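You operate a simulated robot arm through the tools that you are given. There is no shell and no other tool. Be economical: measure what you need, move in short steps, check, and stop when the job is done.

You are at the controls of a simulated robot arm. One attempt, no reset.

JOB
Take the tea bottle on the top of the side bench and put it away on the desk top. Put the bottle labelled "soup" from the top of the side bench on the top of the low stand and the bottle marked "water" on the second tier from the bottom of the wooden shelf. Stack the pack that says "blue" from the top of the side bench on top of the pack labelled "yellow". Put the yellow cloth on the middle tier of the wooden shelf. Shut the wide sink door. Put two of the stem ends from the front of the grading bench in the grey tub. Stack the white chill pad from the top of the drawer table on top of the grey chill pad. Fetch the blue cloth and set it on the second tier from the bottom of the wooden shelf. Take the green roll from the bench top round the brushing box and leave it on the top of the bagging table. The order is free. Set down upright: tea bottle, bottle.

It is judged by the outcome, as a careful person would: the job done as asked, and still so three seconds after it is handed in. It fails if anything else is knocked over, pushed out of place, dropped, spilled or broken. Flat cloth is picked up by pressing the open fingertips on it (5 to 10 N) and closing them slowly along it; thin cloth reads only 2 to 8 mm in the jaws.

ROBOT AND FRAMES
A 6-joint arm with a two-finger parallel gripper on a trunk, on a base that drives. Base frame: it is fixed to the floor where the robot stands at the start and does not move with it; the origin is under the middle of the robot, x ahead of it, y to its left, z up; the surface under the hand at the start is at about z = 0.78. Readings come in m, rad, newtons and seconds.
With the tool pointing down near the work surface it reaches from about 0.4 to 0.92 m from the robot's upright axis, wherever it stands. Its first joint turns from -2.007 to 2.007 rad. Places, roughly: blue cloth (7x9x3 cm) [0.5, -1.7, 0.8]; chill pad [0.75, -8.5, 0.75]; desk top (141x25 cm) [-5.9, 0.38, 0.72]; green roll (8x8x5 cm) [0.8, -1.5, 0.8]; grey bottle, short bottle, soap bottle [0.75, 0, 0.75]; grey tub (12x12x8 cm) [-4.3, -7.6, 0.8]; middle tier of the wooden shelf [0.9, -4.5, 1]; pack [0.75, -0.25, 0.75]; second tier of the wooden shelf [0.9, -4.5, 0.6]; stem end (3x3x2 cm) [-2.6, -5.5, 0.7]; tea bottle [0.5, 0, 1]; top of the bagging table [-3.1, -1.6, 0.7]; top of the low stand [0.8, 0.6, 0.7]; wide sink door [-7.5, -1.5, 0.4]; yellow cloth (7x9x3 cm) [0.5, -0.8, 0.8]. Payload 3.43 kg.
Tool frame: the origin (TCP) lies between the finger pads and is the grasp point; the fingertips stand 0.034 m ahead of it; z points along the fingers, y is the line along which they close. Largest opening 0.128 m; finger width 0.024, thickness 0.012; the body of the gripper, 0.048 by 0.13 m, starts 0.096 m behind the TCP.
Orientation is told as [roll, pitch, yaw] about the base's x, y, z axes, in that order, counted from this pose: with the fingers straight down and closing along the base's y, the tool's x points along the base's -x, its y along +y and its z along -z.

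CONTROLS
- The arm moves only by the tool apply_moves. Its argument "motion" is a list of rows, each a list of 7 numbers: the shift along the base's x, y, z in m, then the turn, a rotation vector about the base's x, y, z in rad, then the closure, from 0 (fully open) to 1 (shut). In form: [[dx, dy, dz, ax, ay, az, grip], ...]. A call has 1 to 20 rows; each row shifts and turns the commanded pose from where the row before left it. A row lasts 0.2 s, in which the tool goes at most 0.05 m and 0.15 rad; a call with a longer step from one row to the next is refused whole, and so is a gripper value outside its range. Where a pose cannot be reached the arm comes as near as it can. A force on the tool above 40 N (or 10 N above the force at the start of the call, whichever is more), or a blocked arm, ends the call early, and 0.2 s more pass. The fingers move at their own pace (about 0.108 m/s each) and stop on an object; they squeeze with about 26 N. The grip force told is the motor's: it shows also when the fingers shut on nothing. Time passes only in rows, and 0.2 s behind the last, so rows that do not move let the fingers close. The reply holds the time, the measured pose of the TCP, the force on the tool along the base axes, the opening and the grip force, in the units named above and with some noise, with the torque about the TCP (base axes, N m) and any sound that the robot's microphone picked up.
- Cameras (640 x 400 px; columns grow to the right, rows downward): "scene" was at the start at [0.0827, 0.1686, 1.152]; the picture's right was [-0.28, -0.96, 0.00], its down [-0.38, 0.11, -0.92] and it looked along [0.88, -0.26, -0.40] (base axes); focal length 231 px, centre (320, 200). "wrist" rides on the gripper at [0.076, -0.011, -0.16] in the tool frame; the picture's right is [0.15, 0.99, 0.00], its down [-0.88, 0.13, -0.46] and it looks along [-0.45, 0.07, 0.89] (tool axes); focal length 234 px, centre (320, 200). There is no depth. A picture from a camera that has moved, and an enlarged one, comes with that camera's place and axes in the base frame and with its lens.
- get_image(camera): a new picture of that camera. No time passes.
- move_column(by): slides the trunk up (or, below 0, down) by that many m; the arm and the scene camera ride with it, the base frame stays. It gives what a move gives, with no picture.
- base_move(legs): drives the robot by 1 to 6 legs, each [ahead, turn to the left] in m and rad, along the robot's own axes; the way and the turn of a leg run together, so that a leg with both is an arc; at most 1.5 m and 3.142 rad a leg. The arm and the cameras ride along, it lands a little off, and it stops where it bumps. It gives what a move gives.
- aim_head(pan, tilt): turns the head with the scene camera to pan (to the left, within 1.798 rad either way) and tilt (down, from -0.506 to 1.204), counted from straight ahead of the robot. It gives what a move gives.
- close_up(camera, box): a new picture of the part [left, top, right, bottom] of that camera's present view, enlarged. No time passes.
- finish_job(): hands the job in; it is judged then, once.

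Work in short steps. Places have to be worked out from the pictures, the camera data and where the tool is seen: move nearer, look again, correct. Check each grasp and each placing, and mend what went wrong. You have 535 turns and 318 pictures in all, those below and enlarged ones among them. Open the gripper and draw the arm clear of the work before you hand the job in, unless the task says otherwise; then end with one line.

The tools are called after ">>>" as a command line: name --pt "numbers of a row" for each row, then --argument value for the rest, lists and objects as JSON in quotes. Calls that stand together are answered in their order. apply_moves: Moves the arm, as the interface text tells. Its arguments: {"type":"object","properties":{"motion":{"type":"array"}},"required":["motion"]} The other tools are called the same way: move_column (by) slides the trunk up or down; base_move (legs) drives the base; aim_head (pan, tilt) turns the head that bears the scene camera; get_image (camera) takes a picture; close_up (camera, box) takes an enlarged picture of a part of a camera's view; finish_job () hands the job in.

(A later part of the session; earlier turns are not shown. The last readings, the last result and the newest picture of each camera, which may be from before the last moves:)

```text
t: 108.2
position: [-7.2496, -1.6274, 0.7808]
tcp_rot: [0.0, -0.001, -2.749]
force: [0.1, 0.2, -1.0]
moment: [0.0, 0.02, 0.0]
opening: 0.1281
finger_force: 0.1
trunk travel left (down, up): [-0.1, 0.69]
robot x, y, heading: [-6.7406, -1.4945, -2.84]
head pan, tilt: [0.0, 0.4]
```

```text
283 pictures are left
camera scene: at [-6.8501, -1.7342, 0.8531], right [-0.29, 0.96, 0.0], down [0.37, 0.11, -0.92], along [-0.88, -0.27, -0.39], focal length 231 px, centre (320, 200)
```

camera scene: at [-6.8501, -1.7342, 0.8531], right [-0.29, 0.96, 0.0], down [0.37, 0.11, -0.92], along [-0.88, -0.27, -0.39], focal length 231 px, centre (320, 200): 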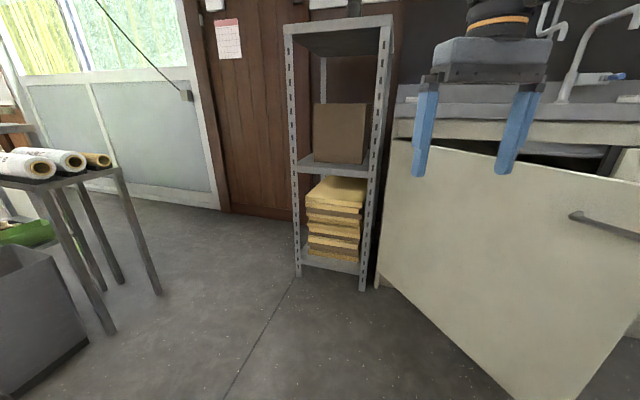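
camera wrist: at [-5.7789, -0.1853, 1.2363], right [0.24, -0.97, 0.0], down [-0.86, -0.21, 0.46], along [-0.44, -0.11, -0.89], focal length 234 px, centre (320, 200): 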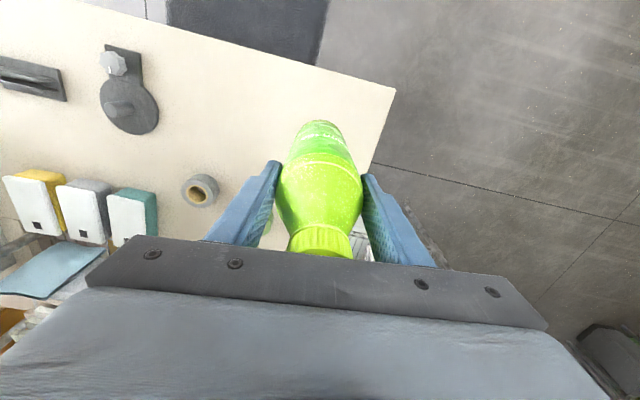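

I close the fingers, tilt the tool tip forward and lower it in front of the door's outer face.

>>> apply_moves --pt "0.01 0 -0.02 -0.04 0.13 0 0.5" --pt "0.01 0 -0.02 -0.04 0.13 0 1" --pt "0.01 0 -0.03 -0.04 0.13 0 1" --pt "0.0 0 -0.03 -0.04 0.13 0 1" --pt "0 0 -0.03 -0.04 0.13 0 1" --pt "0 0 -0.03 -0.04 0.13 0 1" --pt "0 0.03 -0.02 0 0 0 1" --pt "0 0.04 0 0 0 0 1" --pt "0 0.04 0 0 0 0 1" --pt "0 0.03 0 0 0 0 1"

>>> get_image --camera "scene"

>>> get_image --camera "wrist"

```text
t: 110.3
position: [-7.3704, -1.5196, 0.5876]
tcp_rot: [-0.1, -0.811, -2.705]
force: [0.2, 0.1, 0.2]
moment: [-0.02, -0.02, 0.0]
opening: 0.0001
finger_force: 26.3
out of reach, approached as far as the arm can: row 1, 2, 3, 4, 5
trunk travel left (down, up): [-0.1, 0.69]
robot x, y, heading: [-6.7433, -1.4961, -2.839]
head pan, tilt: [0.0, 0.4]
```

```text
282 pictures are left
camera scene: at [-6.8501, -1.7342, 0.853], right [-0.3, 0.96, 0.0], down [0.37, 0.11, -0.92], along [-0.88, -0.27, -0.39], focal length 231 px, centre (320, 200)
```

scene: 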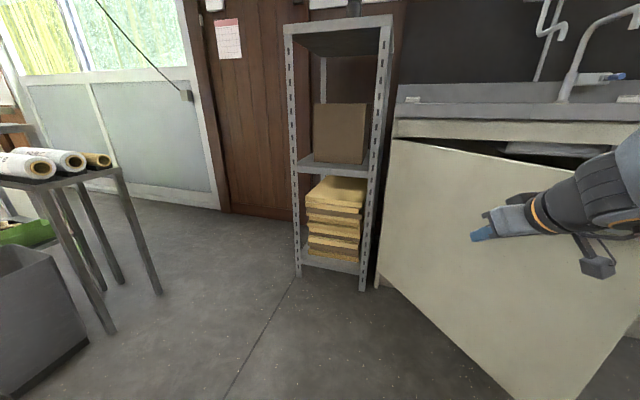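

```text
281 pictures are left
camera wrist: at [-7.2148, -1.453, 0.642], right [0.44, -0.88, -0.17], down [-0.19, -0.28, 0.94], along [-0.88, -0.38, -0.29], focal length 234 px, centre (320, 200)
```

wrist: 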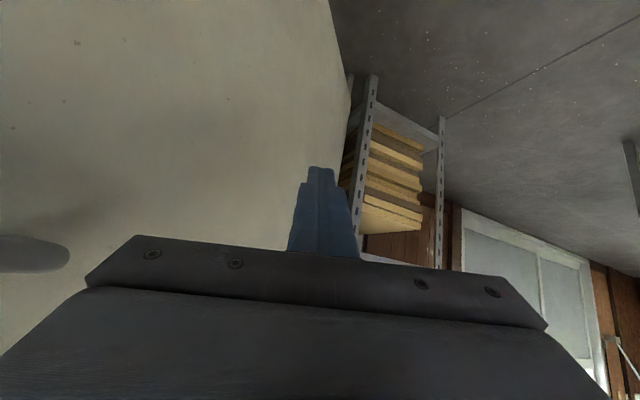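

Fingers are closed, just outside the door face. I push in an arc toward -x/+y.

>>> apply_moves --pt "0 0.03 0 0 0 0 1" --pt "0 0.03 0 0 0 0 1" --pt "-0.015 0.02 0 0 0 0 1" --pt "-0.02 0.015 0 0 0 0 1" --pt "-0.02 0.015 0 0 0 0 1" --pt "-0.025 0.015 0 0 0 0 1" --pt "-0.025 0.012 0 0 0 0 1" --pt "-0.025 0.01 0 0 0 0 1" --pt "-0.025 0.008 0 0 0 0 1"

>>> get_image --camera "scene"

```text
t: 112.3
position: [-7.5257, -1.3649, 0.5873]
tcp_rot: [-0.1, -0.811, -2.705]
force: [0.0, 1.2, -0.2]
moment: [-0.01, -0.02, 0.01]
opening: 0.0001
finger_force: 26.1
trunk travel left (down, up): [-0.1, 0.69]
robot x, y, heading: [-6.7424, -1.4951, -2.842]
head pan, tilt: [0.0, 0.4]
```

```text
280 pictures are left
camera scene: at [-6.8501, -1.7342, 0.8531], right [-0.29, 0.96, 0.0], down [0.37, 0.11, -0.92], along [-0.88, -0.27, -0.39], focal length 231 px, centre (320, 200)
```

scene: 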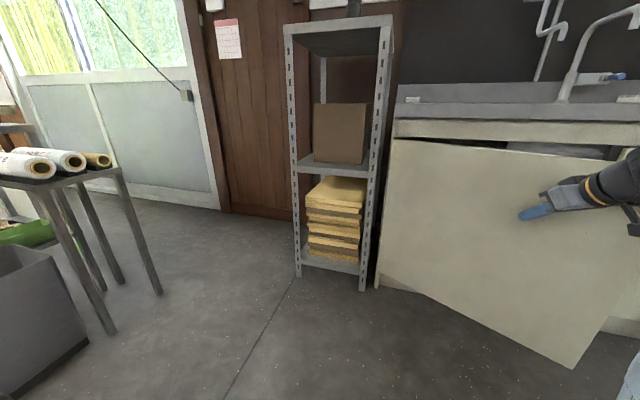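

The door moves. Continue pushing; the robot must come a bit nearer if the reach ends.

>>> apply_moves --pt "-0.025 0.006 0 0 0 0 1" --pt "-0.025 0.005 0 0 0 0 1" --pt "-0.025 0.004 0 0 0 0 1" --pt "-0.02 0.0 0 0 0 0 1" --pt "-0.015 0 0 0 0 0 1" --pt "-0.015 0 0 0 0 0 1" --pt "-0.01 0 0 0 0 0 1" --pt "-0.01 0 0 0 0 0 1"

>>> get_image --camera "scene"

```text
t: 114.2
position: [-7.6691, -1.3515, 0.5859]
tcp_rot: [-0.099, -0.812, -2.706]
force: [-0.9, 0.1, 0.6]
moment: [0.0, 0.0, 0.01]
opening: 0.0
finger_force: 25.8
trunk travel left (down, up): [-0.1, 0.69]
robot x, y, heading: [-6.7436, -1.4997, -2.839]
head pan, tilt: [0.0, 0.4]
```

```text
279 pictures are left
camera scene: at [-6.8502, -1.7342, 0.8531], right [-0.29, 0.96, 0.0], down [0.37, 0.11, -0.92], along [-0.88, -0.27, -0.39], focal length 231 px, centre (320, 200)
```

scene: 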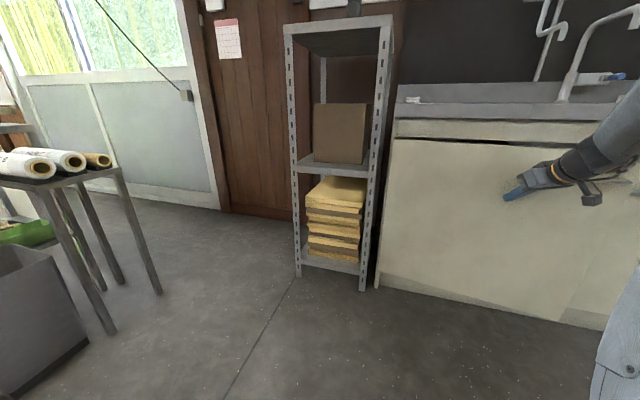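

Almost shut. Keep pushing until resistance.

>>> apply_moves --pt "-0.012 0 0 0 0 0 1" --pt "-0.012 0 0 0 0 0 1" --pt "-0.012 0 0 0 0 0 1" --pt "-0.012 0 0 0 0 0 1" --pt "-0.01 0 0 0 0 0 1" --pt "-0.01 0 0 0 0 0 1"

>>> aim_head --pan -0.5 --tilt 0.4

>>> get_image --camera "scene"

```text
t: 115.4
position: [-7.725, -1.3502, 0.5876]
tcp_rot: [-0.093, -0.807, -2.706]
force: [22.5, -3.8, 10.6]
moment: [-0.07, 0.03, 0.14]
opening: 0.0002
finger_force: 26.7
trunk travel left (down, up): [-0.1, 0.69]
robot x, y, heading: [-6.7439, -1.4954, -2.845]
head pan, tilt: [0.0, 0.4]
stopped in row 6: the force on the tool passed its limit at 63 N (the readings are from after the stop); the commanded pose is now the measured one
```

```text
t: 116.3
position: [-7.7249, -1.35, 0.5866]
tcp_rot: [-0.094, -0.807, -2.707]
force: [32.9, -3.9, 13.0]
moment: [-0.05, -0.06, 0.16]
opening: 0.0
finger_force: 25.8
trunk travel left (down, up): [-0.1, 0.69]
robot x, y, heading: [-6.7443, -1.4971, -2.844]
head pan, tilt: [-0.499, 0.4]
```

```text
278 pictures are left
camera scene: at [-6.8512, -1.6886, 0.8532], right [0.2, 0.98, 0.0], down [0.38, -0.08, -0.92], along [-0.9, 0.18, -0.39], focal length 231 px, centre (320, 200)
```

scene: 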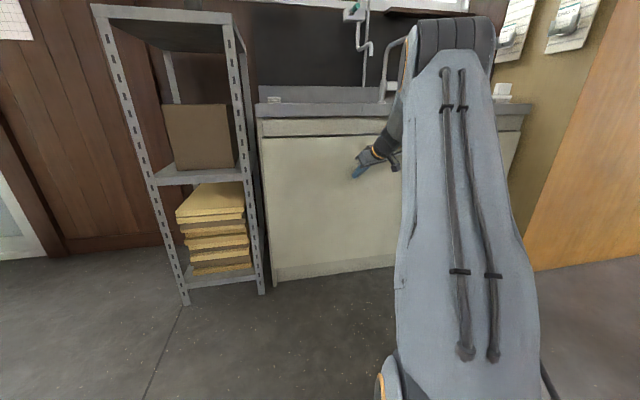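

Shut with firm resistance. I retract the arm, straighten the tool, and check the door.

>>> apply_moves --pt "0.04 0 0 0 0 0 1" --pt "0.045 0 0.01 0 0 0 1" --pt "0.045 0 0.02 0 0 0 1" --pt "0.045 0 0.02 0.04 -0.13 0 1" --pt "0.045 0 0.02 0.04 -0.13 0 1" --pt "0.045 0 0.02 0.04 -0.13 0 1" --pt "0.045 0 0.02 0.04 -0.13 0 0.5" --pt "0.045 0 0.02 0.04 -0.13 0 0" --pt "0.04 0 0.02 0.04 -0.13 0 0" --pt "0.02 0 0.02 0 0 0 0"

>>> move_column --by 0.3

>>> get_image --camera "scene"

```text
t: 118.5
position: [-7.3092, -1.3485, 0.7544]
tcp_rot: [0.006, 0.007, -2.751]
force: [-0.2, 0.3, -0.9]
moment: [-0.01, -0.01, 0.03]
opening: 0.1281
finger_force: 0.0
trunk travel left (down, up): [-0.1, 0.69]
robot x, y, heading: [-6.7407, -1.496, -2.845]
head pan, tilt: [-0.499, 0.4]
```

```text
t: 121.5
position: [-7.3116, -1.3516, 1.0553]
tcp_rot: [0.007, 0.007, -2.749]
force: [0.4, 0.1, -0.2]
moment: [0.02, 0.02, -0.01]
opening: 0.128
finger_force: 0.1
trunk travel left (down, up): [-0.4, 0.39]
robot x, y, heading: [-6.7415, -1.4988, -2.844]
head pan, tilt: [-0.499, 0.4]
```

```text
277 pictures are left
camera scene: at [-6.7724, -1.6638, 1.153], right [0.2, 0.98, 0.0], down [0.38, -0.08, -0.92], along [-0.9, 0.18, -0.39], focal length 231 px, centre (320, 200)
```

scene: 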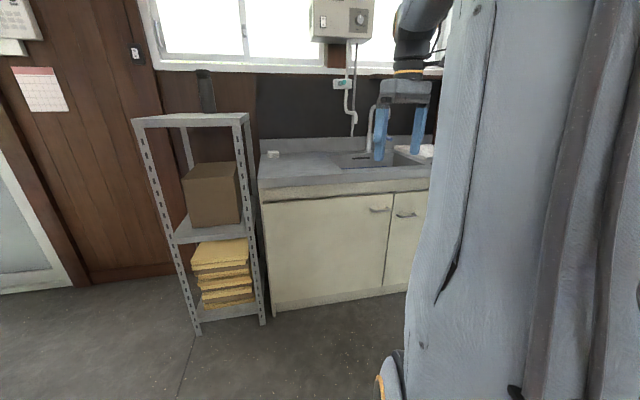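

Door is shut. Next I'll explore the way toward the grading bench. I back off and turn to face -y.

>>> base_move --legs '[[-0.6, 0], [0, 1.2]]'

>>> aim_head --pan 0.0 --tilt 0.25

>>> get_image --camera "scene"

>>> aim_head --pan 0.9 --tilt 0.25

>>> get_image --camera "scene"

```text
t: 128.0
position: [-6.4927, -1.8031, 1.0557]
tcp_rot: [0.009, 0.007, -1.52]
force: [0.8, -0.3, 1.1]
moment: [0.01, 0.01, 0.0]
opening: 0.128
finger_force: 0.2
trunk travel left (down, up): [-0.4, 0.39]
robot x, y, heading: [-6.1652, -1.3231, -1.613]
head pan, tilt: [-0.499, 0.4]
```

```text
t: 128.9
position: [-6.4931, -1.8032, 1.0555]
tcp_rot: [0.007, 0.004, -1.52]
force: [0.3, -0.3, -0.1]
moment: [-0.02, 0.01, 0.02]
opening: 0.1281
finger_force: 0.1
trunk travel left (down, up): [-0.4, 0.39]
robot x, y, heading: [-6.1649, -1.3223, -1.616]
head pan, tilt: [0.0, 0.25]
```

```text
276 pictures are left
camera scene: at [-5.9735, -1.4148, 1.167], right [-1.0, 0.04, 0.0], down [0.01, 0.25, -0.97], along [-0.04, -0.97, -0.25], focal length 231 px, centre (320, 200)
```

scene: 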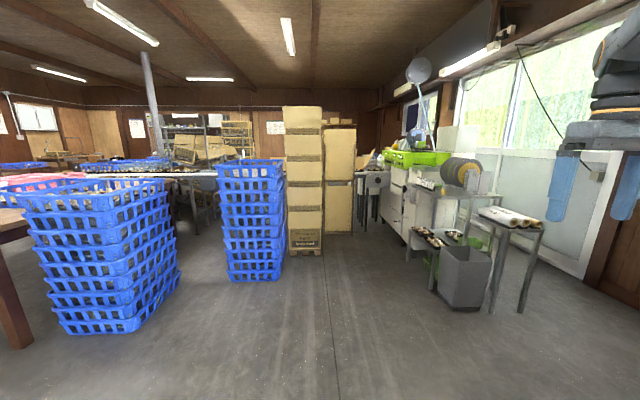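

```text
t: 130.1
position: [-6.4913, -1.8034, 1.0555]
tcp_rot: [0.01, 0.007, -1.521]
force: [-0.1, -0.9, 0.2]
moment: [-0.02, -0.01, 0.0]
opening: 0.1281
finger_force: 0.1
trunk travel left (down, up): [-0.4, 0.39]
robot x, y, heading: [-6.1653, -1.3165, -1.618]
head pan, tilt: [0.901, 0.25]
```

```text
275 pictures are left
camera scene: at [-5.8988, -1.3827, 1.167], right [-0.66, -0.76, 0.0], down [-0.19, 0.16, -0.97], along [0.73, -0.63, -0.25], focal length 231 px, centre (320, 200)
```

scene: 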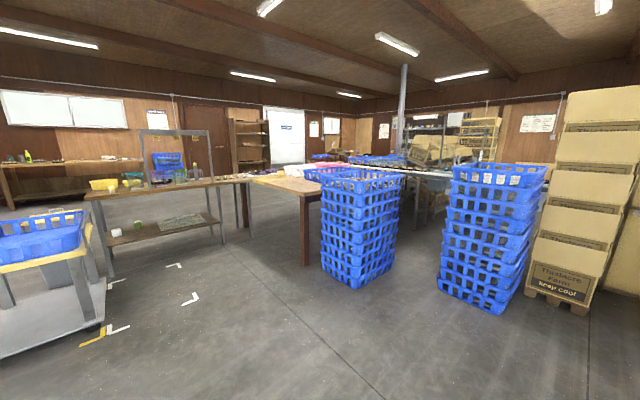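

The known lane via y≈-0.25 is safest. I recentre the arm first, then return along the lane eastward.

>>> apply_moves --pt "0.045 0 0 0 0 0 0" --pt "0.045 0 0 0 0 0 0" --pt "0.045 0 0 0 0 0 0" --pt "0.045 0 0 0 0 0 0" --pt "0.045 0 0 0 0 0 0" --pt "0.045 0 0 0 0 -0.05 0" --pt "0.04 0 0 0 0 -0.05 0"

>>> base_move --legs '[[0, 2.304], [1.5, 0], [0.14, 0], [0, -0.688]]'

>>> aim_head --pan 0.0 --tilt 0.5

>>> get_image --camera "scene"

```text
t: 131.7
position: [-6.1828, -1.8027, 1.0574]
tcp_rot: [0.007, 0.005, -1.621]
force: [-1.7, 0.1, -0.9]
moment: [0.01, -0.02, 0.04]
opening: 0.1283
finger_force: 0.0
trunk travel left (down, up): [-0.4, 0.39]
robot x, y, heading: [-6.1604, -1.3162, -1.614]
head pan, tilt: [0.901, 0.25]
```

```text
t: 147.5
position: [-4.4061, -0.2662, 1.0562]
tcp_rot: [0.007, 0.005, -0.011]
force: [0.7, -0.5, 0.1]
moment: [0.01, -0.01, 0.01]
opening: 0.128
finger_force: 0.0
trunk travel left (down, up): [-0.4, 0.39]
robot x, y, heading: [-4.8883, -0.266, -0.008]
head pan, tilt: [0.901, 0.25]
```

```text
t: 148.7
position: [-4.4065, -0.266, 1.0574]
tcp_rot: [0.006, 0.006, -0.011]
force: [0.6, -0.3, -0.3]
moment: [0.01, -0.01, 0.01]
opening: 0.1279
finger_force: 0.1
trunk travel left (down, up): [-0.4, 0.39]
robot x, y, heading: [-4.8917, -0.269, -0.004]
head pan, tilt: [0.0, 0.499]
```

```text
274 pictures are left
camera scene: at [-4.8044, -0.0717, 1.1439], right [0.0, -1.0, 0.0], down [-0.48, 0.0, -0.88], along [0.88, 0.0, -0.48], focal length 231 px, centre (320, 200)
```

scene: 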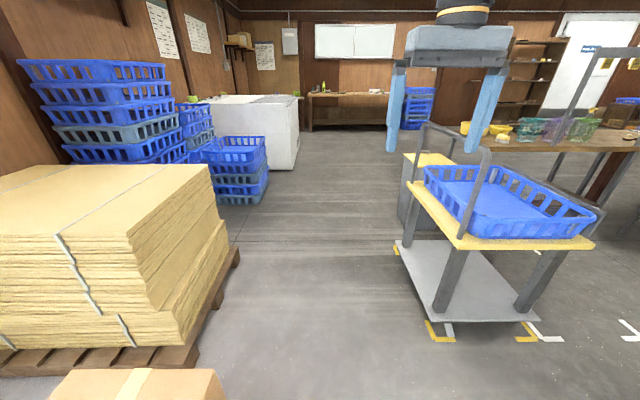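

The lane is clear. Drive east along y≈-0.26 toward the side bench.

>>> base_move --legs '[[1.5, 0.01], [1.5, 0.02], [1.4, 0]]'

>>> get_image --camera "scene"

```text
t: 169.8
position: [0.0093, -0.2476, 1.0574]
tcp_rot: [0.007, 0.005, 0.001]
force: [-0.6, 0.3, -0.2]
moment: [0.02, 0.0, -0.02]
opening: 0.128
finger_force: 0.1
trunk travel left (down, up): [-0.4, 0.39]
robot x, y, heading: [-0.4787, -0.2609, 0.009]
head pan, tilt: [0.0, 0.499]
```

```text
273 pictures are left
camera scene: at [-0.3919, -0.0582, 1.1439], right [0.01, -1.0, 0.0], down [-0.48, 0.0, -0.88], along [0.88, 0.01, -0.48], focal length 231 px, centre (320, 200)
```

scene: 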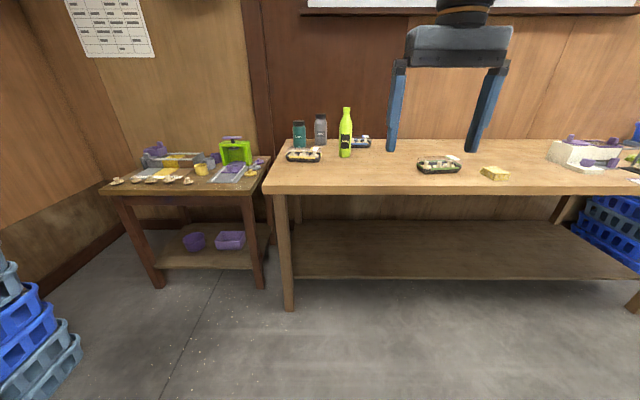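

I shift a bit left while approaching the bench.

>>> base_move --legs '[[0, 0.38], [0.54, 0], [0, -0.385]]'

>>> aim_head --pan -0.15 --tilt 0.5

>>> get_image --camera "scene"

>>> get_image --camera "wrist"

```text
t: 175.3
position: [0.5212, -0.0444, 1.0558]
tcp_rot: [0.008, 0.005, -0.006]
force: [-0.1, -0.4, 0.3]
moment: [0.03, 0.03, 0.05]
opening: 0.1281
finger_force: 0.1
trunk travel left (down, up): [-0.4, 0.39]
robot x, y, heading: [0.0383, -0.0464, 0.0]
head pan, tilt: [0.0, 0.499]
```

```text
t: 176.0
position: [0.5212, -0.0427, 1.0557]
tcp_rot: [0.009, 0.005, -0.005]
force: [0.5, 0.8, 0.2]
moment: [0.01, 0.0, -0.01]
opening: 0.1281
finger_force: 0.1
trunk travel left (down, up): [-0.4, 0.39]
robot x, y, heading: [0.0342, -0.0412, 0.001]
head pan, tilt: [-0.15, 0.499]
```

```text
272 pictures are left
camera scene: at [0.1209, 0.1359, 1.1439], right [-0.15, -0.99, 0.0], down [-0.47, 0.07, -0.88], along [0.87, -0.13, -0.48], focal length 231 px, centre (320, 200)
```

scene: 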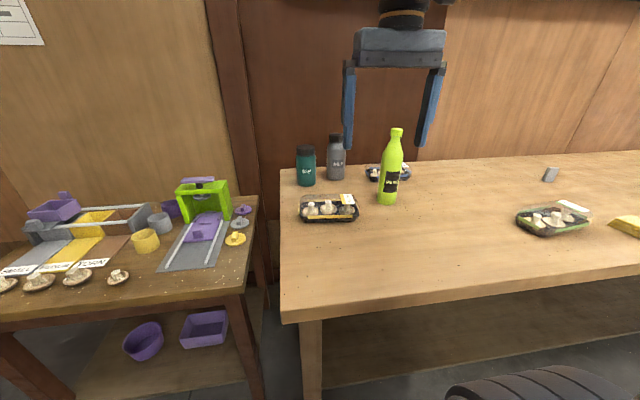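

```text
271 pictures are left
camera wrist: at [0.4474, -0.0548, 1.2159], right [-0.14, 0.99, 0.01], down [0.88, 0.12, 0.45], along [0.45, 0.07, -0.89], focal length 234 px, centre (320, 200)
```

wrist: 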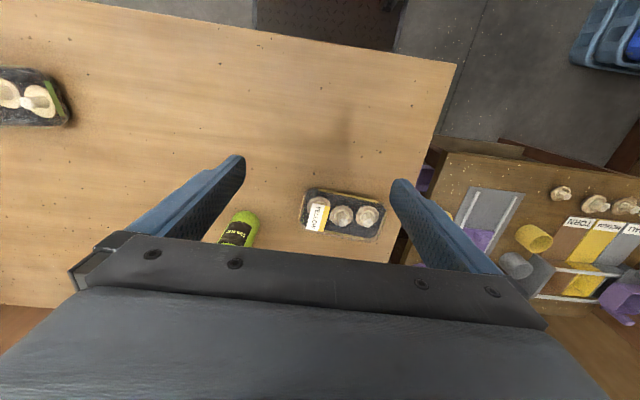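

Soup ≈(0.91, 0.07), water ≈(0.95,-0.05), blue pack ≈(0.93,-0.25), yellow pack ≈(0.70, 0.02). I inch forward for reach.

>>> base_move --legs '[[0.08, 0]]'

>>> close_up --camera "scene" --box '[270, 110, 450, 250]'

```text
t: 177.0
position: [0.6014, -0.0426, 1.0576]
tcp_rot: [0.006, 0.005, -0.005]
force: [-1.1, -0.1, -0.1]
moment: [0.02, -0.01, 0.03]
opening: 0.1279
finger_force: 0.0
trunk travel left (down, up): [-0.4, 0.39]
robot x, y, heading: [0.1202, -0.0483, 0.001]
head pan, tilt: [-0.15, 0.499]
```

```text
2.86 times, centred on (360, 180) of scene
camera zoom: at [0.2001, 0.1359, 1.1439], right [-0.15, -0.99, 0.0], down [-0.47, 0.07, -0.88], along [0.87, -0.13, -0.48], focal length 659 px, centre (206, 257)
```

zoom: 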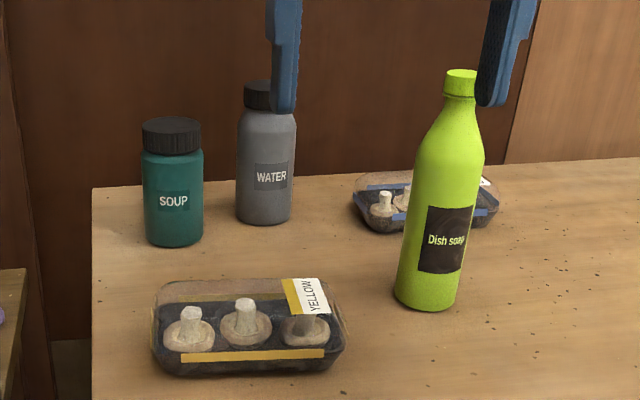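

Soup centre ≈(0.93, 0.069), cap top z≈0.91. I move above it with a 0.10 opening and check with the wrist camera.

>>> apply_moves --pt "0.04 0.014 0 0 0 0 0.22" --pt "0.04 0.014 0 0 0 0 0.22" --pt "0.04 0.014 0 0 0 0 0.22" --pt "0.04 0.014 0 0 0 0 0.22" --pt "0.04 0.014 0 0 0 0 0.22" --pt "0.04 0.014 0 0 0 0 0.22" --pt "0.04 0.014 0 0 0 0 0.22" --pt "0.04 0.014 0 0 0 0 0.22" --pt "0 0 0 0 0 0 0.22"

>>> get_image --camera "wrist"

>>> close_up --camera "scene" --box '[270, 90, 450, 230]'

```text
t: 179.0
position: [0.9216, 0.0696, 1.0557]
tcp_rot: [0.004, 0.007, -0.005]
force: [0.0, 0.0, 0.6]
moment: [-0.01, -0.01, 0.0]
opening: 0.0998
finger_force: 0.0
trunk travel left (down, up): [-0.4, 0.39]
robot x, y, heading: [0.1167, -0.05, -0.001]
head pan, tilt: [-0.15, 0.499]
```

```text
269 pictures are left
camera wrist: at [0.847, 0.0585, 1.2139], right [-0.14, 0.99, 0.01], down [0.88, 0.12, 0.45], along [0.45, 0.07, -0.89], focal length 234 px, centre (320, 200)
```

wrist: 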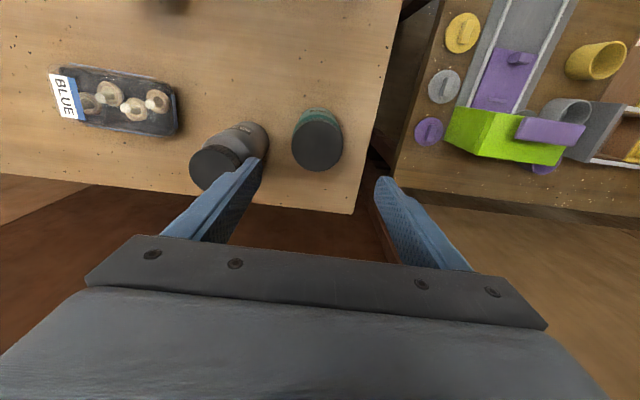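

```text
2.86 times, centred on (360, 160) of scene
camera zoom: at [0.2001, 0.136, 1.1439], right [-0.15, -0.99, 0.0], down [-0.47, 0.07, -0.88], along [0.87, -0.13, -0.48], focal length 659 px, centre (206, 314)
```

zoom: 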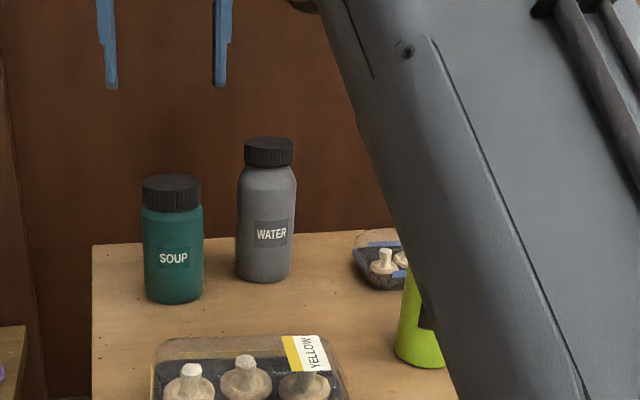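

Centred on the soup cap. Descend to 0.858 and grip.

>>> apply_moves --pt "0.003 -0.001 -0.04 0 0 0 0.22" --pt "0 0 -0.04 0 0 0 0.22" --pt "0 0 -0.04 0 0 0 0.22" --pt "0 0 -0.04 0 0 0 0.22" --pt "0 0 -0.037 0 0 0 0.22" --pt "0 0 0 0 0 0 0.22" --pt "0 0 0 0 0 0 0.5" --pt "0 0 0 0 0 0 0.8" --pt "0 0 0 0 0 0 0.8"

>>> close_up --camera "scene" --box '[270, 90, 450, 230]'

```text
t: 181.0
position: [0.9251, 0.0693, 0.8586]
tcp_rot: [0.006, 0.004, -0.004]
force: [-0.2, -1.1, -0.8]
moment: [-0.11, -0.03, -0.01]
opening: 0.0713
finger_force: 26.9
trunk travel left (down, up): [-0.4, 0.39]
robot x, y, heading: [0.1132, -0.0447, 0.003]
head pan, tilt: [-0.15, 0.499]
```

```text
2.86 times, centred on (360, 160) of scene
camera zoom: at [0.2002, 0.1359, 1.1439], right [-0.15, -0.99, 0.0], down [-0.47, 0.07, -0.88], along [0.87, -0.13, -0.48], focal length 659 px, centre (206, 314)
```

zoom: 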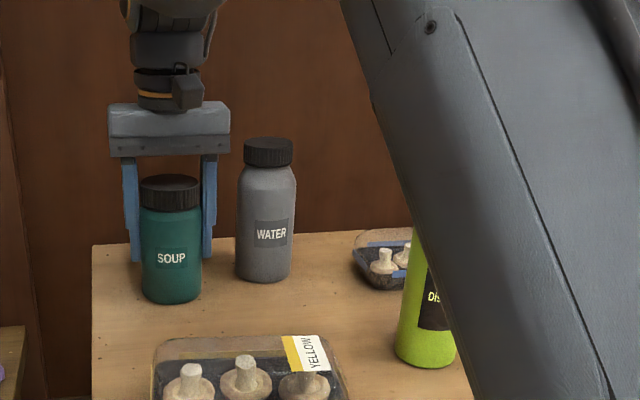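

Gripped (71 mm). Lift and carry toward the low stand's free front-right corner.

>>> apply_moves --pt "0 0 0.03 0 0 0 0.8" --pt "0 0 0.04 0 0 0 0.8" --pt "0 0 0.04 0 0 0 0.8" --pt "0 0 0.03 0 0 0 0.8" --pt "-0.035 0.03 0 0 0 0 0.8" --pt "-0.035 0.03 0 0 0 0 0.8" --pt "-0.035 0.03 0 0 0 0 0.8" --pt "-0.035 0.03 0 0 0 0 0.8" --pt "-0.035 0.03 0 0 0 0 0.8" --pt "-0.035 0.03 0 0 0 0 0.8" --pt "-0.035 0.03 0 0 0 0 0.8" --pt "-0.035 0.03 0 0 0 0 0.8" --pt "0 0 0 0 0 0 0.8"

>>> aim_head --pan 0.4 --tilt 0.6

>>> get_image --camera "scene"

>>> get_image --camera "wrist"

```text
t: 183.8
position: [0.6446, 0.3102, 1.0]
tcp_rot: [0.005, 0.005, -0.008]
force: [0.1, 0.4, -2.5]
moment: [0.0, 0.01, 0.0]
opening: 0.0713
finger_force: 26.0
trunk travel left (down, up): [-0.4, 0.39]
robot x, y, heading: [0.1158, -0.0441, 0.001]
head pan, tilt: [-0.15, 0.499]
```

```text
t: 184.8
position: [0.6445, 0.3096, 1.0003]
tcp_rot: [0.005, 0.006, -0.006]
force: [0.5, -0.4, -2.5]
moment: [0.0, -0.04, 0.0]
opening: 0.0716
finger_force: 26.4
trunk travel left (down, up): [-0.4, 0.39]
robot x, y, heading: [0.1156, -0.0438, 0.001]
head pan, tilt: [0.4, 0.6]
```

```text
266 pictures are left
camera scene: at [0.1916, 0.184, 1.1348], right [0.39, -0.92, 0.0], down [-0.52, -0.22, -0.83], along [0.76, 0.32, -0.56], focal length 231 px, centre (320, 200)
```

scene: 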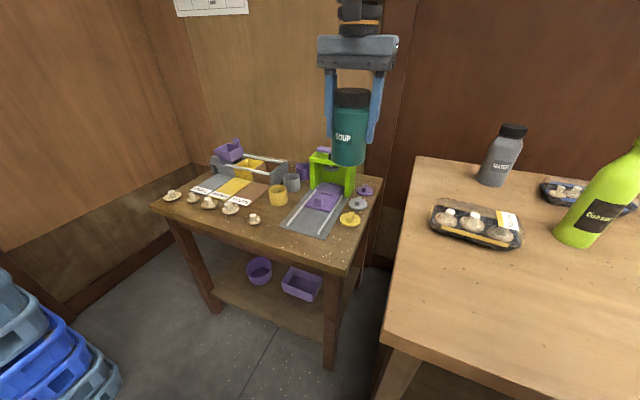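

```text
265 pictures are left
camera wrist: at [0.5711, 0.2978, 1.1591], right [-0.14, 0.99, 0.01], down [0.88, 0.12, 0.45], along [0.45, 0.07, -0.89], focal length 234 px, centre (320, 200)
```

wrist: 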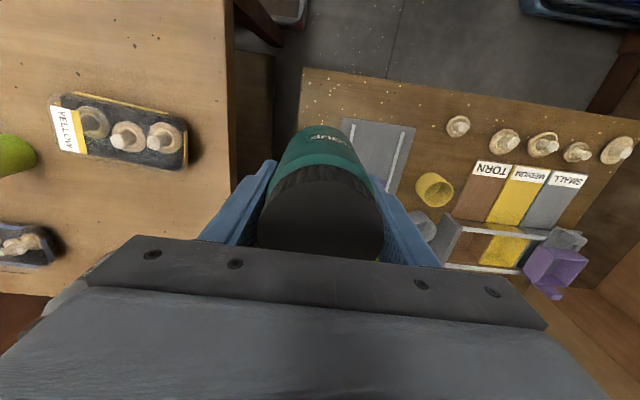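

The stand top is z≈0.66, its corner at (0.555,0.265), sled corner at (0.632,0.358). Free spot centre: (0.605,0.315). I lower there.

>>> apply_moves --pt "-0.04 0.005 0 0 0 0 0.8" --pt "0 0 -0.045 0 0 0 0.8" --pt "0 0 -0.045 0 0 0 0.8" --pt "0 0 -0.045 0 0 0 0.8" --pt "0 0 -0.04 0 0 0 0.8" --pt "0 0 -0.03 0 0 0 0.8" --pt "0 0 0 0 0 0 0.8"

>>> close_up --camera "scene" --box '[240, 120, 420, 300]'

>>> get_image --camera "wrist"

```text
t: 186.4
position: [0.6022, 0.3125, 0.7962]
tcp_rot: [0.007, 0.006, -0.005]
force: [0.1, 0.2, -2.1]
moment: [0.01, -0.01, -0.01]
opening: 0.0712
finger_force: 26.5
trunk travel left (down, up): [-0.4, 0.39]
robot x, y, heading: [0.116, -0.0463, 0.001]
head pan, tilt: [0.4, 0.6]
```

```text
2.22 times, centred on (330, 210) of scene
camera zoom: at [0.1915, 0.184, 1.1348], right [0.39, -0.92, 0.0], down [-0.52, -0.22, -0.83], along [0.76, 0.32, -0.57], focal length 513 px, centre (298, 178)
```

zoom: 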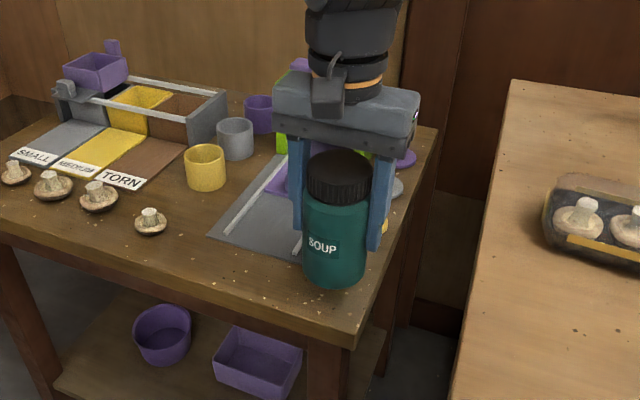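

```text
263 pictures are left
camera wrist: at [0.5285, 0.3006, 0.9549], right [-0.14, 0.99, 0.01], down [0.88, 0.12, 0.45], along [0.45, 0.07, -0.89], focal length 234 px, centre (320, 200)
```

wrist: 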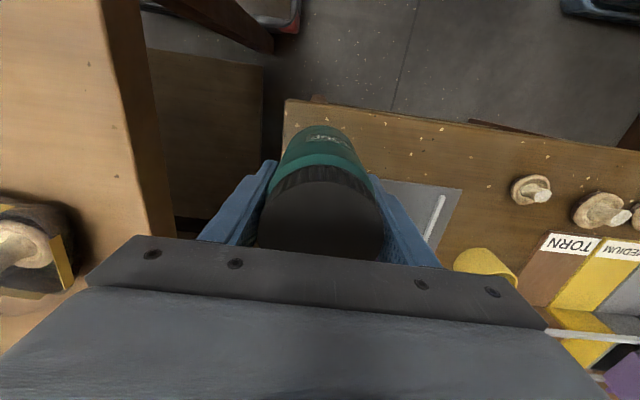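

Geometry consistent. Continue down gently to contact.

>>> apply_moves --pt "0.002 0.002 -0.025 0 0 0 0.8" --pt "0 0 -0.012 0 0 0 0.8" --pt "0 0 -0.006 0 0 0 0.8" --pt "0 0 -0.005 0 0 0 0.8" --pt "0 0 -0.005 0 0 0 0.8" --pt "0 0 0 0 0 0 0.8"

```text
t: 187.8
position: [0.6053, 0.3153, 0.7424]
tcp_rot: [0.008, 0.003, -0.005]
force: [1.4, 3.7, 27.6]
moment: [-0.65, 0.04, 0.06]
opening: 0.0708
finger_force: 26.0
trunk travel left (down, up): [-0.4, 0.39]
robot x, y, heading: [0.1179, -0.0469, 0.006]
head pan, tilt: [0.4, 0.6]
```

Contact at the expected height. Ease, release, and rise.

>>> apply_moves --pt "0 0 0.003 0 0 0 0.8" --pt "0 0 0 0 0 0 0.4" --pt "0 0 0 0 0 0 0.3" --pt "0 0 0 0 0 0 0.25" --pt "0 0 0 0 0 0 0.25"

>>> close_up --camera "scene" --box '[240, 120, 420, 300]'

```text
t: 189.0
position: [0.6055, 0.3153, 0.7429]
tcp_rot: [0.004, 0.006, -0.005]
force: [0.6, -0.1, 0.0]
moment: [0.03, -0.01, -0.03]
opening: 0.0961
finger_force: 0.1
trunk travel left (down, up): [-0.4, 0.39]
robot x, y, heading: [0.1177, -0.0446, 0.001]
head pan, tilt: [0.4, 0.6]
```

```text
2.22 times, centred on (330, 210) of scene
camera zoom: at [0.1915, 0.184, 1.1348], right [0.39, -0.92, 0.0], down [-0.52, -0.22, -0.83], along [0.76, 0.32, -0.56], focal length 513 px, centre (298, 178)
```

zoom: 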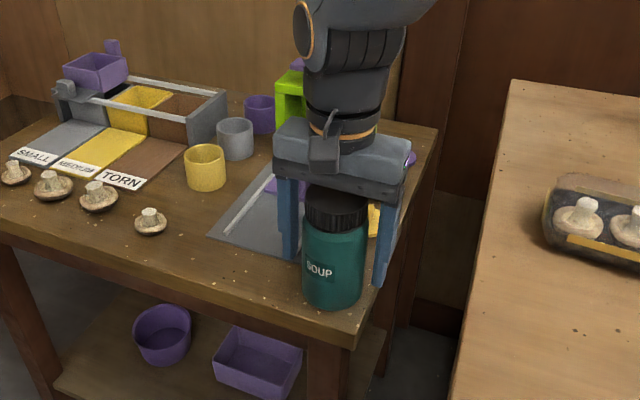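

>>> apply_moves --pt "0 0 0.03 0 0 0 0.25" --pt "0 0 0.045 0 0 0 0.25" --pt "0 0 0.045 0 0 0 0.25" --pt "0 0 0.045 0 0 0 0.2" --pt "0 0 0.045 0 0 0 0.1" --pt "0 0 0.045 0 0 0 0" --pt "0.02 -0.045 0.03 0 0 0 0" --pt "0.02 -0.045 0.02 0 0 0 0" --pt "0.02 -0.045 0.01 0 0 0 0" --pt "0.02 -0.045 0 0 0 0 0" --pt "0.0 -0.045 0 0 0 0 0"

>>> close_up --camera "scene" --box '[240, 120, 420, 300]'

>>> get_image --camera "wrist"

```text
refused: row 7 steps farther than a row can; nothing moved
```

```text
2.22 times, centred on (330, 210) of scene
camera zoom: at [0.1915, 0.184, 1.1348], right [0.39, -0.92, 0.0], down [-0.52, -0.22, -0.83], along [0.76, 0.32, -0.56], focal length 513 px, centre (298, 178)
```

zoom: 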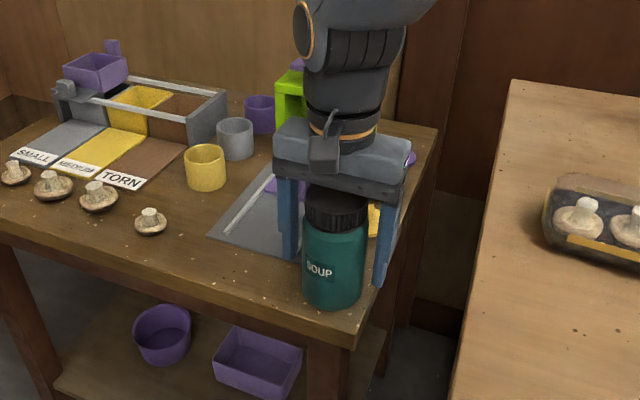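

```text
260 pictures are left
camera wrist: at [0.5317, 0.3032, 0.903], right [-0.14, 0.99, 0.01], down [0.88, 0.12, 0.45], along [0.45, 0.07, -0.89], focal length 234 px, centre (320, 200)
```

wrist: 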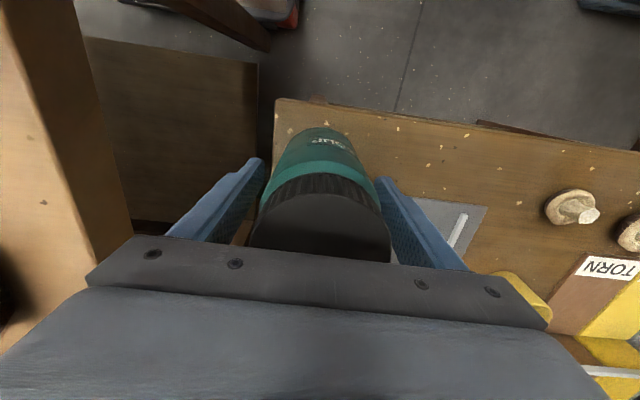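

One row was too long. I redo it within limits, rise and then go above the blue pack.

>>> apply_moves --pt "0 0 0.03 0 0 0 0.25" --pt "0 0 0.045 0 0 0 0.25" --pt "0 0 0.045 0 0 0 0.25" --pt "0 0 0.045 0 0 0 0.2" --pt "0 0 0.045 0 0 0 0.1" --pt "0 0 0.045 0 0 0 0" --pt "0 0 0.045 0 0 0 0" --pt "0 0 0.045 0 0 0 0" --pt "0.02 -0.04 0 0 0 0 0" --pt "0.02 -0.04 0 0 0 0 0" --pt "0.02 -0.04 0 0 0 0 0" --pt "0.02 -0.04 0 0 0 0 0" --pt "0.02 -0.04 0 0 0 0 0" --pt "0.02 -0.04 0 0 0 0 0" --pt "0.02 -0.04 0 0 0 0 0" --pt "0.02 -0.04 0 0 0 0 0" --pt "0.02 -0.04 0 0 0 0 0"

>>> get_image --camera "wrist"

>>> get_image --camera "scene"

```text
t: 192.6
position: [0.7844, -0.0447, 1.0893]
tcp_rot: [0.006, 0.005, -0.006]
force: [-0.6, 0.3, -0.3]
moment: [-0.01, -0.02, -0.02]
opening: 0.128
finger_force: 0.1
trunk travel left (down, up): [-0.4, 0.39]
robot x, y, heading: [0.1161, -0.0433, 0.004]
head pan, tilt: [0.4, 0.6]
```

```text
259 pictures are left
camera wrist: at [0.7098, -0.0562, 1.2479], right [-0.14, 0.99, 0.01], down [0.88, 0.12, 0.45], along [0.45, 0.07, -0.89], focal length 234 px, centre (320, 200)
```

wrist: 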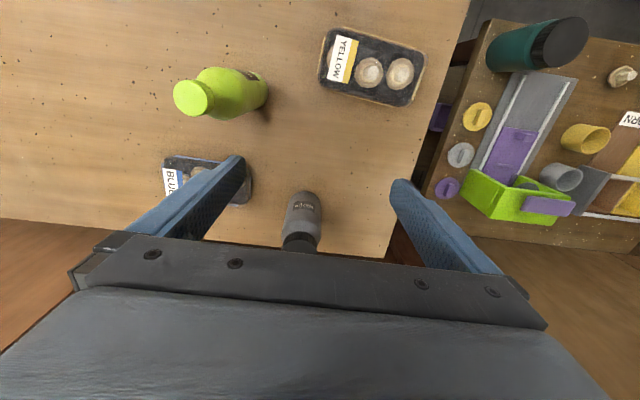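

```text
258 pictures are left
camera scene: at [0.1913, 0.1842, 1.1348], right [0.39, -0.92, 0.0], down [-0.52, -0.22, -0.83], along [0.76, 0.32, -0.56], focal length 231 px, centre (320, 200)
```

scene: 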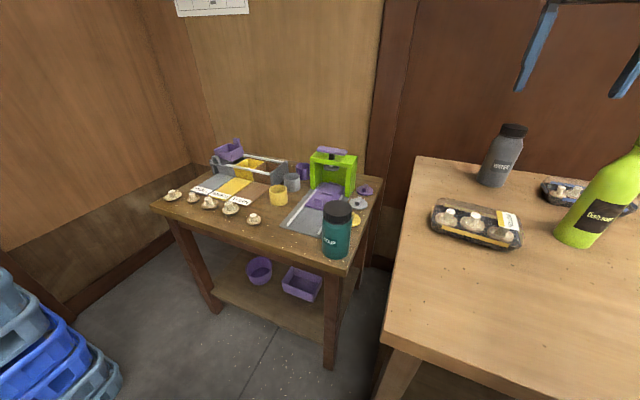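

Soup stands well. Blue pack ≈(0.92,-0.26), about 0.15×0.077 with long side along y. I go above it turning the tool 90°.

>>> apply_moves --pt "0.0227 -0.0358 0.005 0 0 0.14 0" --pt "0.0227 -0.0358 0 0 0 0.14 0" --pt "0.0227 -0.0358 0 0 0 0.14 0" --pt "0.0227 -0.0358 0 0 0 0.14 0" --pt "0.0227 -0.0358 0 0 0 0.14 0" --pt "0.0227 -0.0358 0 0 0 0.14 0" --pt "0 0 0 0 0 0.14 0" --pt "0 0 0 0 0 0.14 0" --pt "0 0 0 0 0 0.14 0" --pt "0 0 0 0 0 0.14 0" --pt "0 0 0 0 0 0.14 0" --pt "0 0 0 0 0 0 0"

>>> get_image --camera "wrist"

>>> aim_head --pan -0.3 --tilt 0.5

>>> get_image --camera "scene"

```text
t: 195.2
position: [0.9016, -0.2527, 1.0825]
tcp_rot: [0.006, 0.003, 1.535]
force: [0.0, -0.6, -0.4]
moment: [0.01, 0.0, 0.0]
opening: 0.1281
finger_force: 0.1
out of reach, approached as far as the arm can: row 6
trunk travel left (down, up): [-0.4, 0.39]
robot x, y, heading: [0.1138, -0.047, 0.003]
head pan, tilt: [0.4, 0.6]
```

```text
257 pictures are left
camera wrist: at [0.9131, -0.3289, 1.2413], right [-0.99, -0.11, 0.01], down [-0.1, 0.89, 0.45], along [-0.06, 0.45, -0.89], focal length 234 px, centre (320, 200)
```

wrist: 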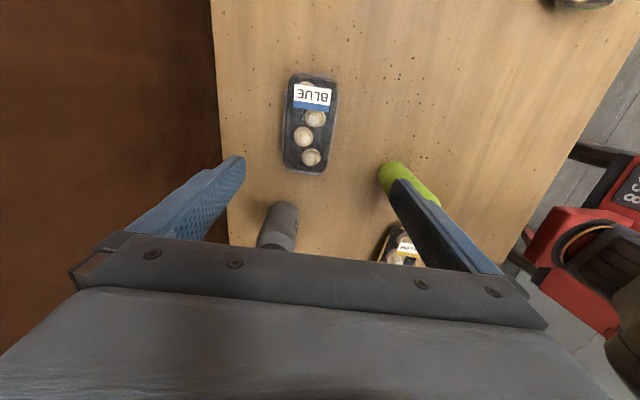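

```text
t: 196.3
position: [0.9033, -0.2545, 1.0815]
tcp_rot: [0.009, 0.004, 1.533]
force: [0.9, 0.2, 0.7]
moment: [0.02, 0.0, -0.04]
opening: 0.1278
finger_force: 0.0
trunk travel left (down, up): [-0.4, 0.39]
robot x, y, heading: [0.118, -0.0445, -0.003]
head pan, tilt: [-0.3, 0.499]
```

```text
256 pictures are left
camera scene: at [0.1971, 0.1226, 1.1439], right [-0.29, -0.96, 0.0], down [-0.46, 0.14, -0.88], along [0.84, -0.26, -0.48], focal length 231 px, centre (320, 200)
```

scene: 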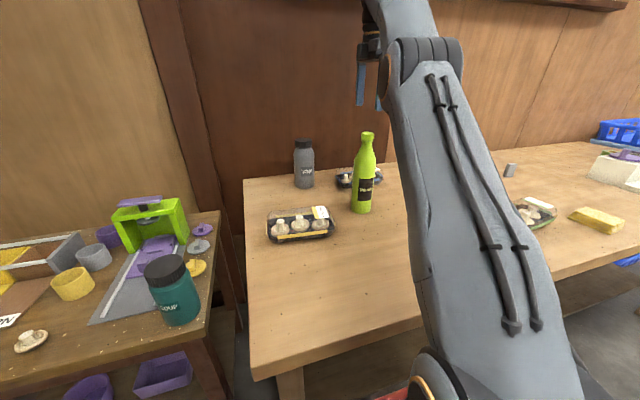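

Pack centre (0.92,-0.261), long axis along y. Align and descend to z≈0.822.

>>> apply_moves --pt "0.017 -0.007 -0.02 0 0 0.035 0" --pt "0 0 -0.045 0 0 0 0" --pt "0 0 -0.045 0 0 0 0" --pt "0 0 -0.045 0 0 0 0" --pt "0 0 -0.04 0 0 0 0" --pt "0 0 -0.035 0 0 0 0" --pt "0 0 0 0 0 0 0"

>>> get_image --camera "wrist"

```text
t: 197.9
position: [0.9195, -0.26, 0.8508]
tcp_rot: [0.006, 0.007, 1.57]
force: [-0.4, 0.3, 0.0]
moment: [-0.05, 0.02, 0.01]
opening: 0.1281
finger_force: 0.1
trunk travel left (down, up): [-0.4, 0.39]
robot x, y, heading: [0.1112, -0.0485, 0.006]
head pan, tilt: [-0.3, 0.499]
```

```text
255 pictures are left
camera wrist: at [0.9331, -0.3353, 1.01], right [-0.99, -0.14, 0.01], down [-0.13, 0.88, 0.45], along [-0.07, 0.45, -0.89], focal length 234 px, centre (320, 200)
```

wrist: 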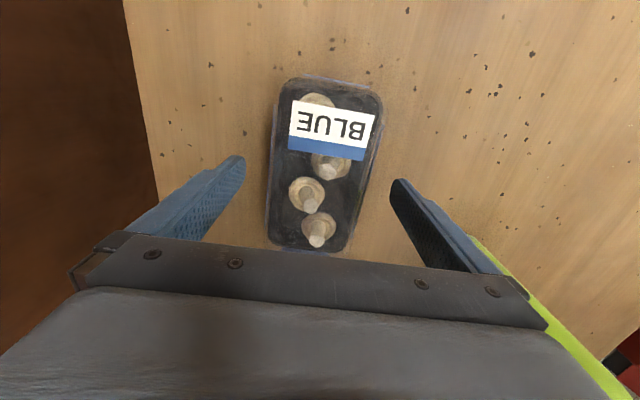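

Aligned. Lower to 0.822 and close.

>>> apply_moves --pt "0.001 -0.003 -0.028 0 0 0 0" --pt "0 0 0 0 0 0 0" --pt "0 0 0 0 0 0 0.3" --pt "0 0 0 0 0 0 0.5" --pt "0 0 0 0 0 0 0.6" --pt "0 0 0 0 0 0 0.6"

>>> get_image --camera "wrist"

```text
t: 199.3
position: [0.921, -0.2637, 0.8246]
tcp_rot: [0.006, 0.005, 1.569]
force: [-0.2, -0.2, -0.4]
moment: [-0.01, 0.01, 0.01]
opening: 0.0889
finger_force: 25.7
trunk travel left (down, up): [-0.4, 0.39]
robot x, y, heading: [0.1127, -0.0442, -0.003]
head pan, tilt: [-0.3, 0.499]
```

```text
254 pictures are left
camera wrist: at [0.9335, -0.3386, 0.9824], right [-0.99, -0.14, 0.01], down [-0.13, 0.88, 0.45], along [-0.07, 0.45, -0.89], focal length 234 px, centre (320, 200)
```

wrist: 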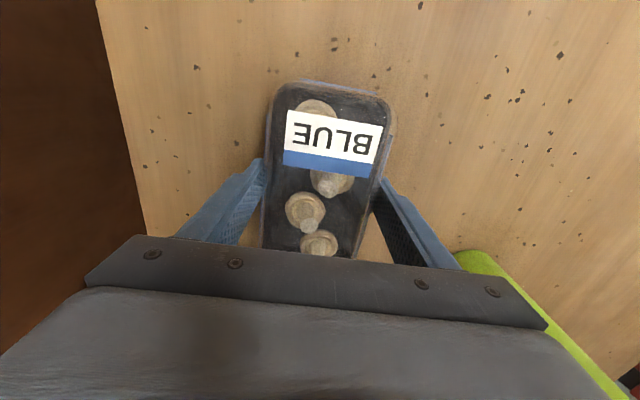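

Gripped at 89 mm. Lift above the soap's height and carry over to the yellow pack.

>>> apply_moves --pt "0 0 0.02 0 0 0 0.6" --pt "0 0 0.04 0 0 0 0.6" --pt "0 0 0.045 0 0 0 0.6" --pt "0 0 0.045 0 0 0 0.6" --pt "-0.004 0 0.045 0 0 0 0.6" --pt "-0.004 0 0.045 0 0 0 0.6" --pt "-0.004 0 0.03 0 0 0 0.6" --pt "-0.015 0 0 0 0 0 0.6" --pt "0 0 0 0 0 0 0.6"

>>> get_image --camera "scene"

```text
t: 201.3
position: [0.8831, -0.2607, 1.0902]
tcp_rot: [0.006, 0.004, 1.568]
force: [0.3, 0.4, -1.1]
moment: [0.04, 0.0, 0.0]
opening: 0.0888
finger_force: 25.6
out of reach, approached as far as the arm can: row 7
trunk travel left (down, up): [-0.4, 0.39]
robot x, y, heading: [0.118, -0.0458, -0.002]
head pan, tilt: [-0.3, 0.499]
```

```text
253 pictures are left
camera scene: at [0.1972, 0.1226, 1.1439], right [-0.29, -0.96, 0.0], down [-0.46, 0.14, -0.88], along [0.84, -0.26, -0.48], focal length 231 px, centre (320, 200)
```

scene: 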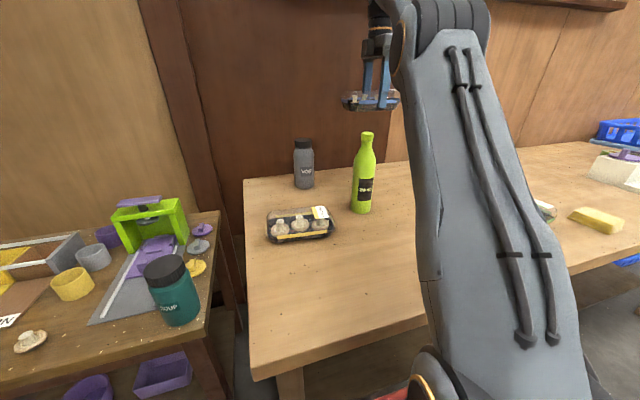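

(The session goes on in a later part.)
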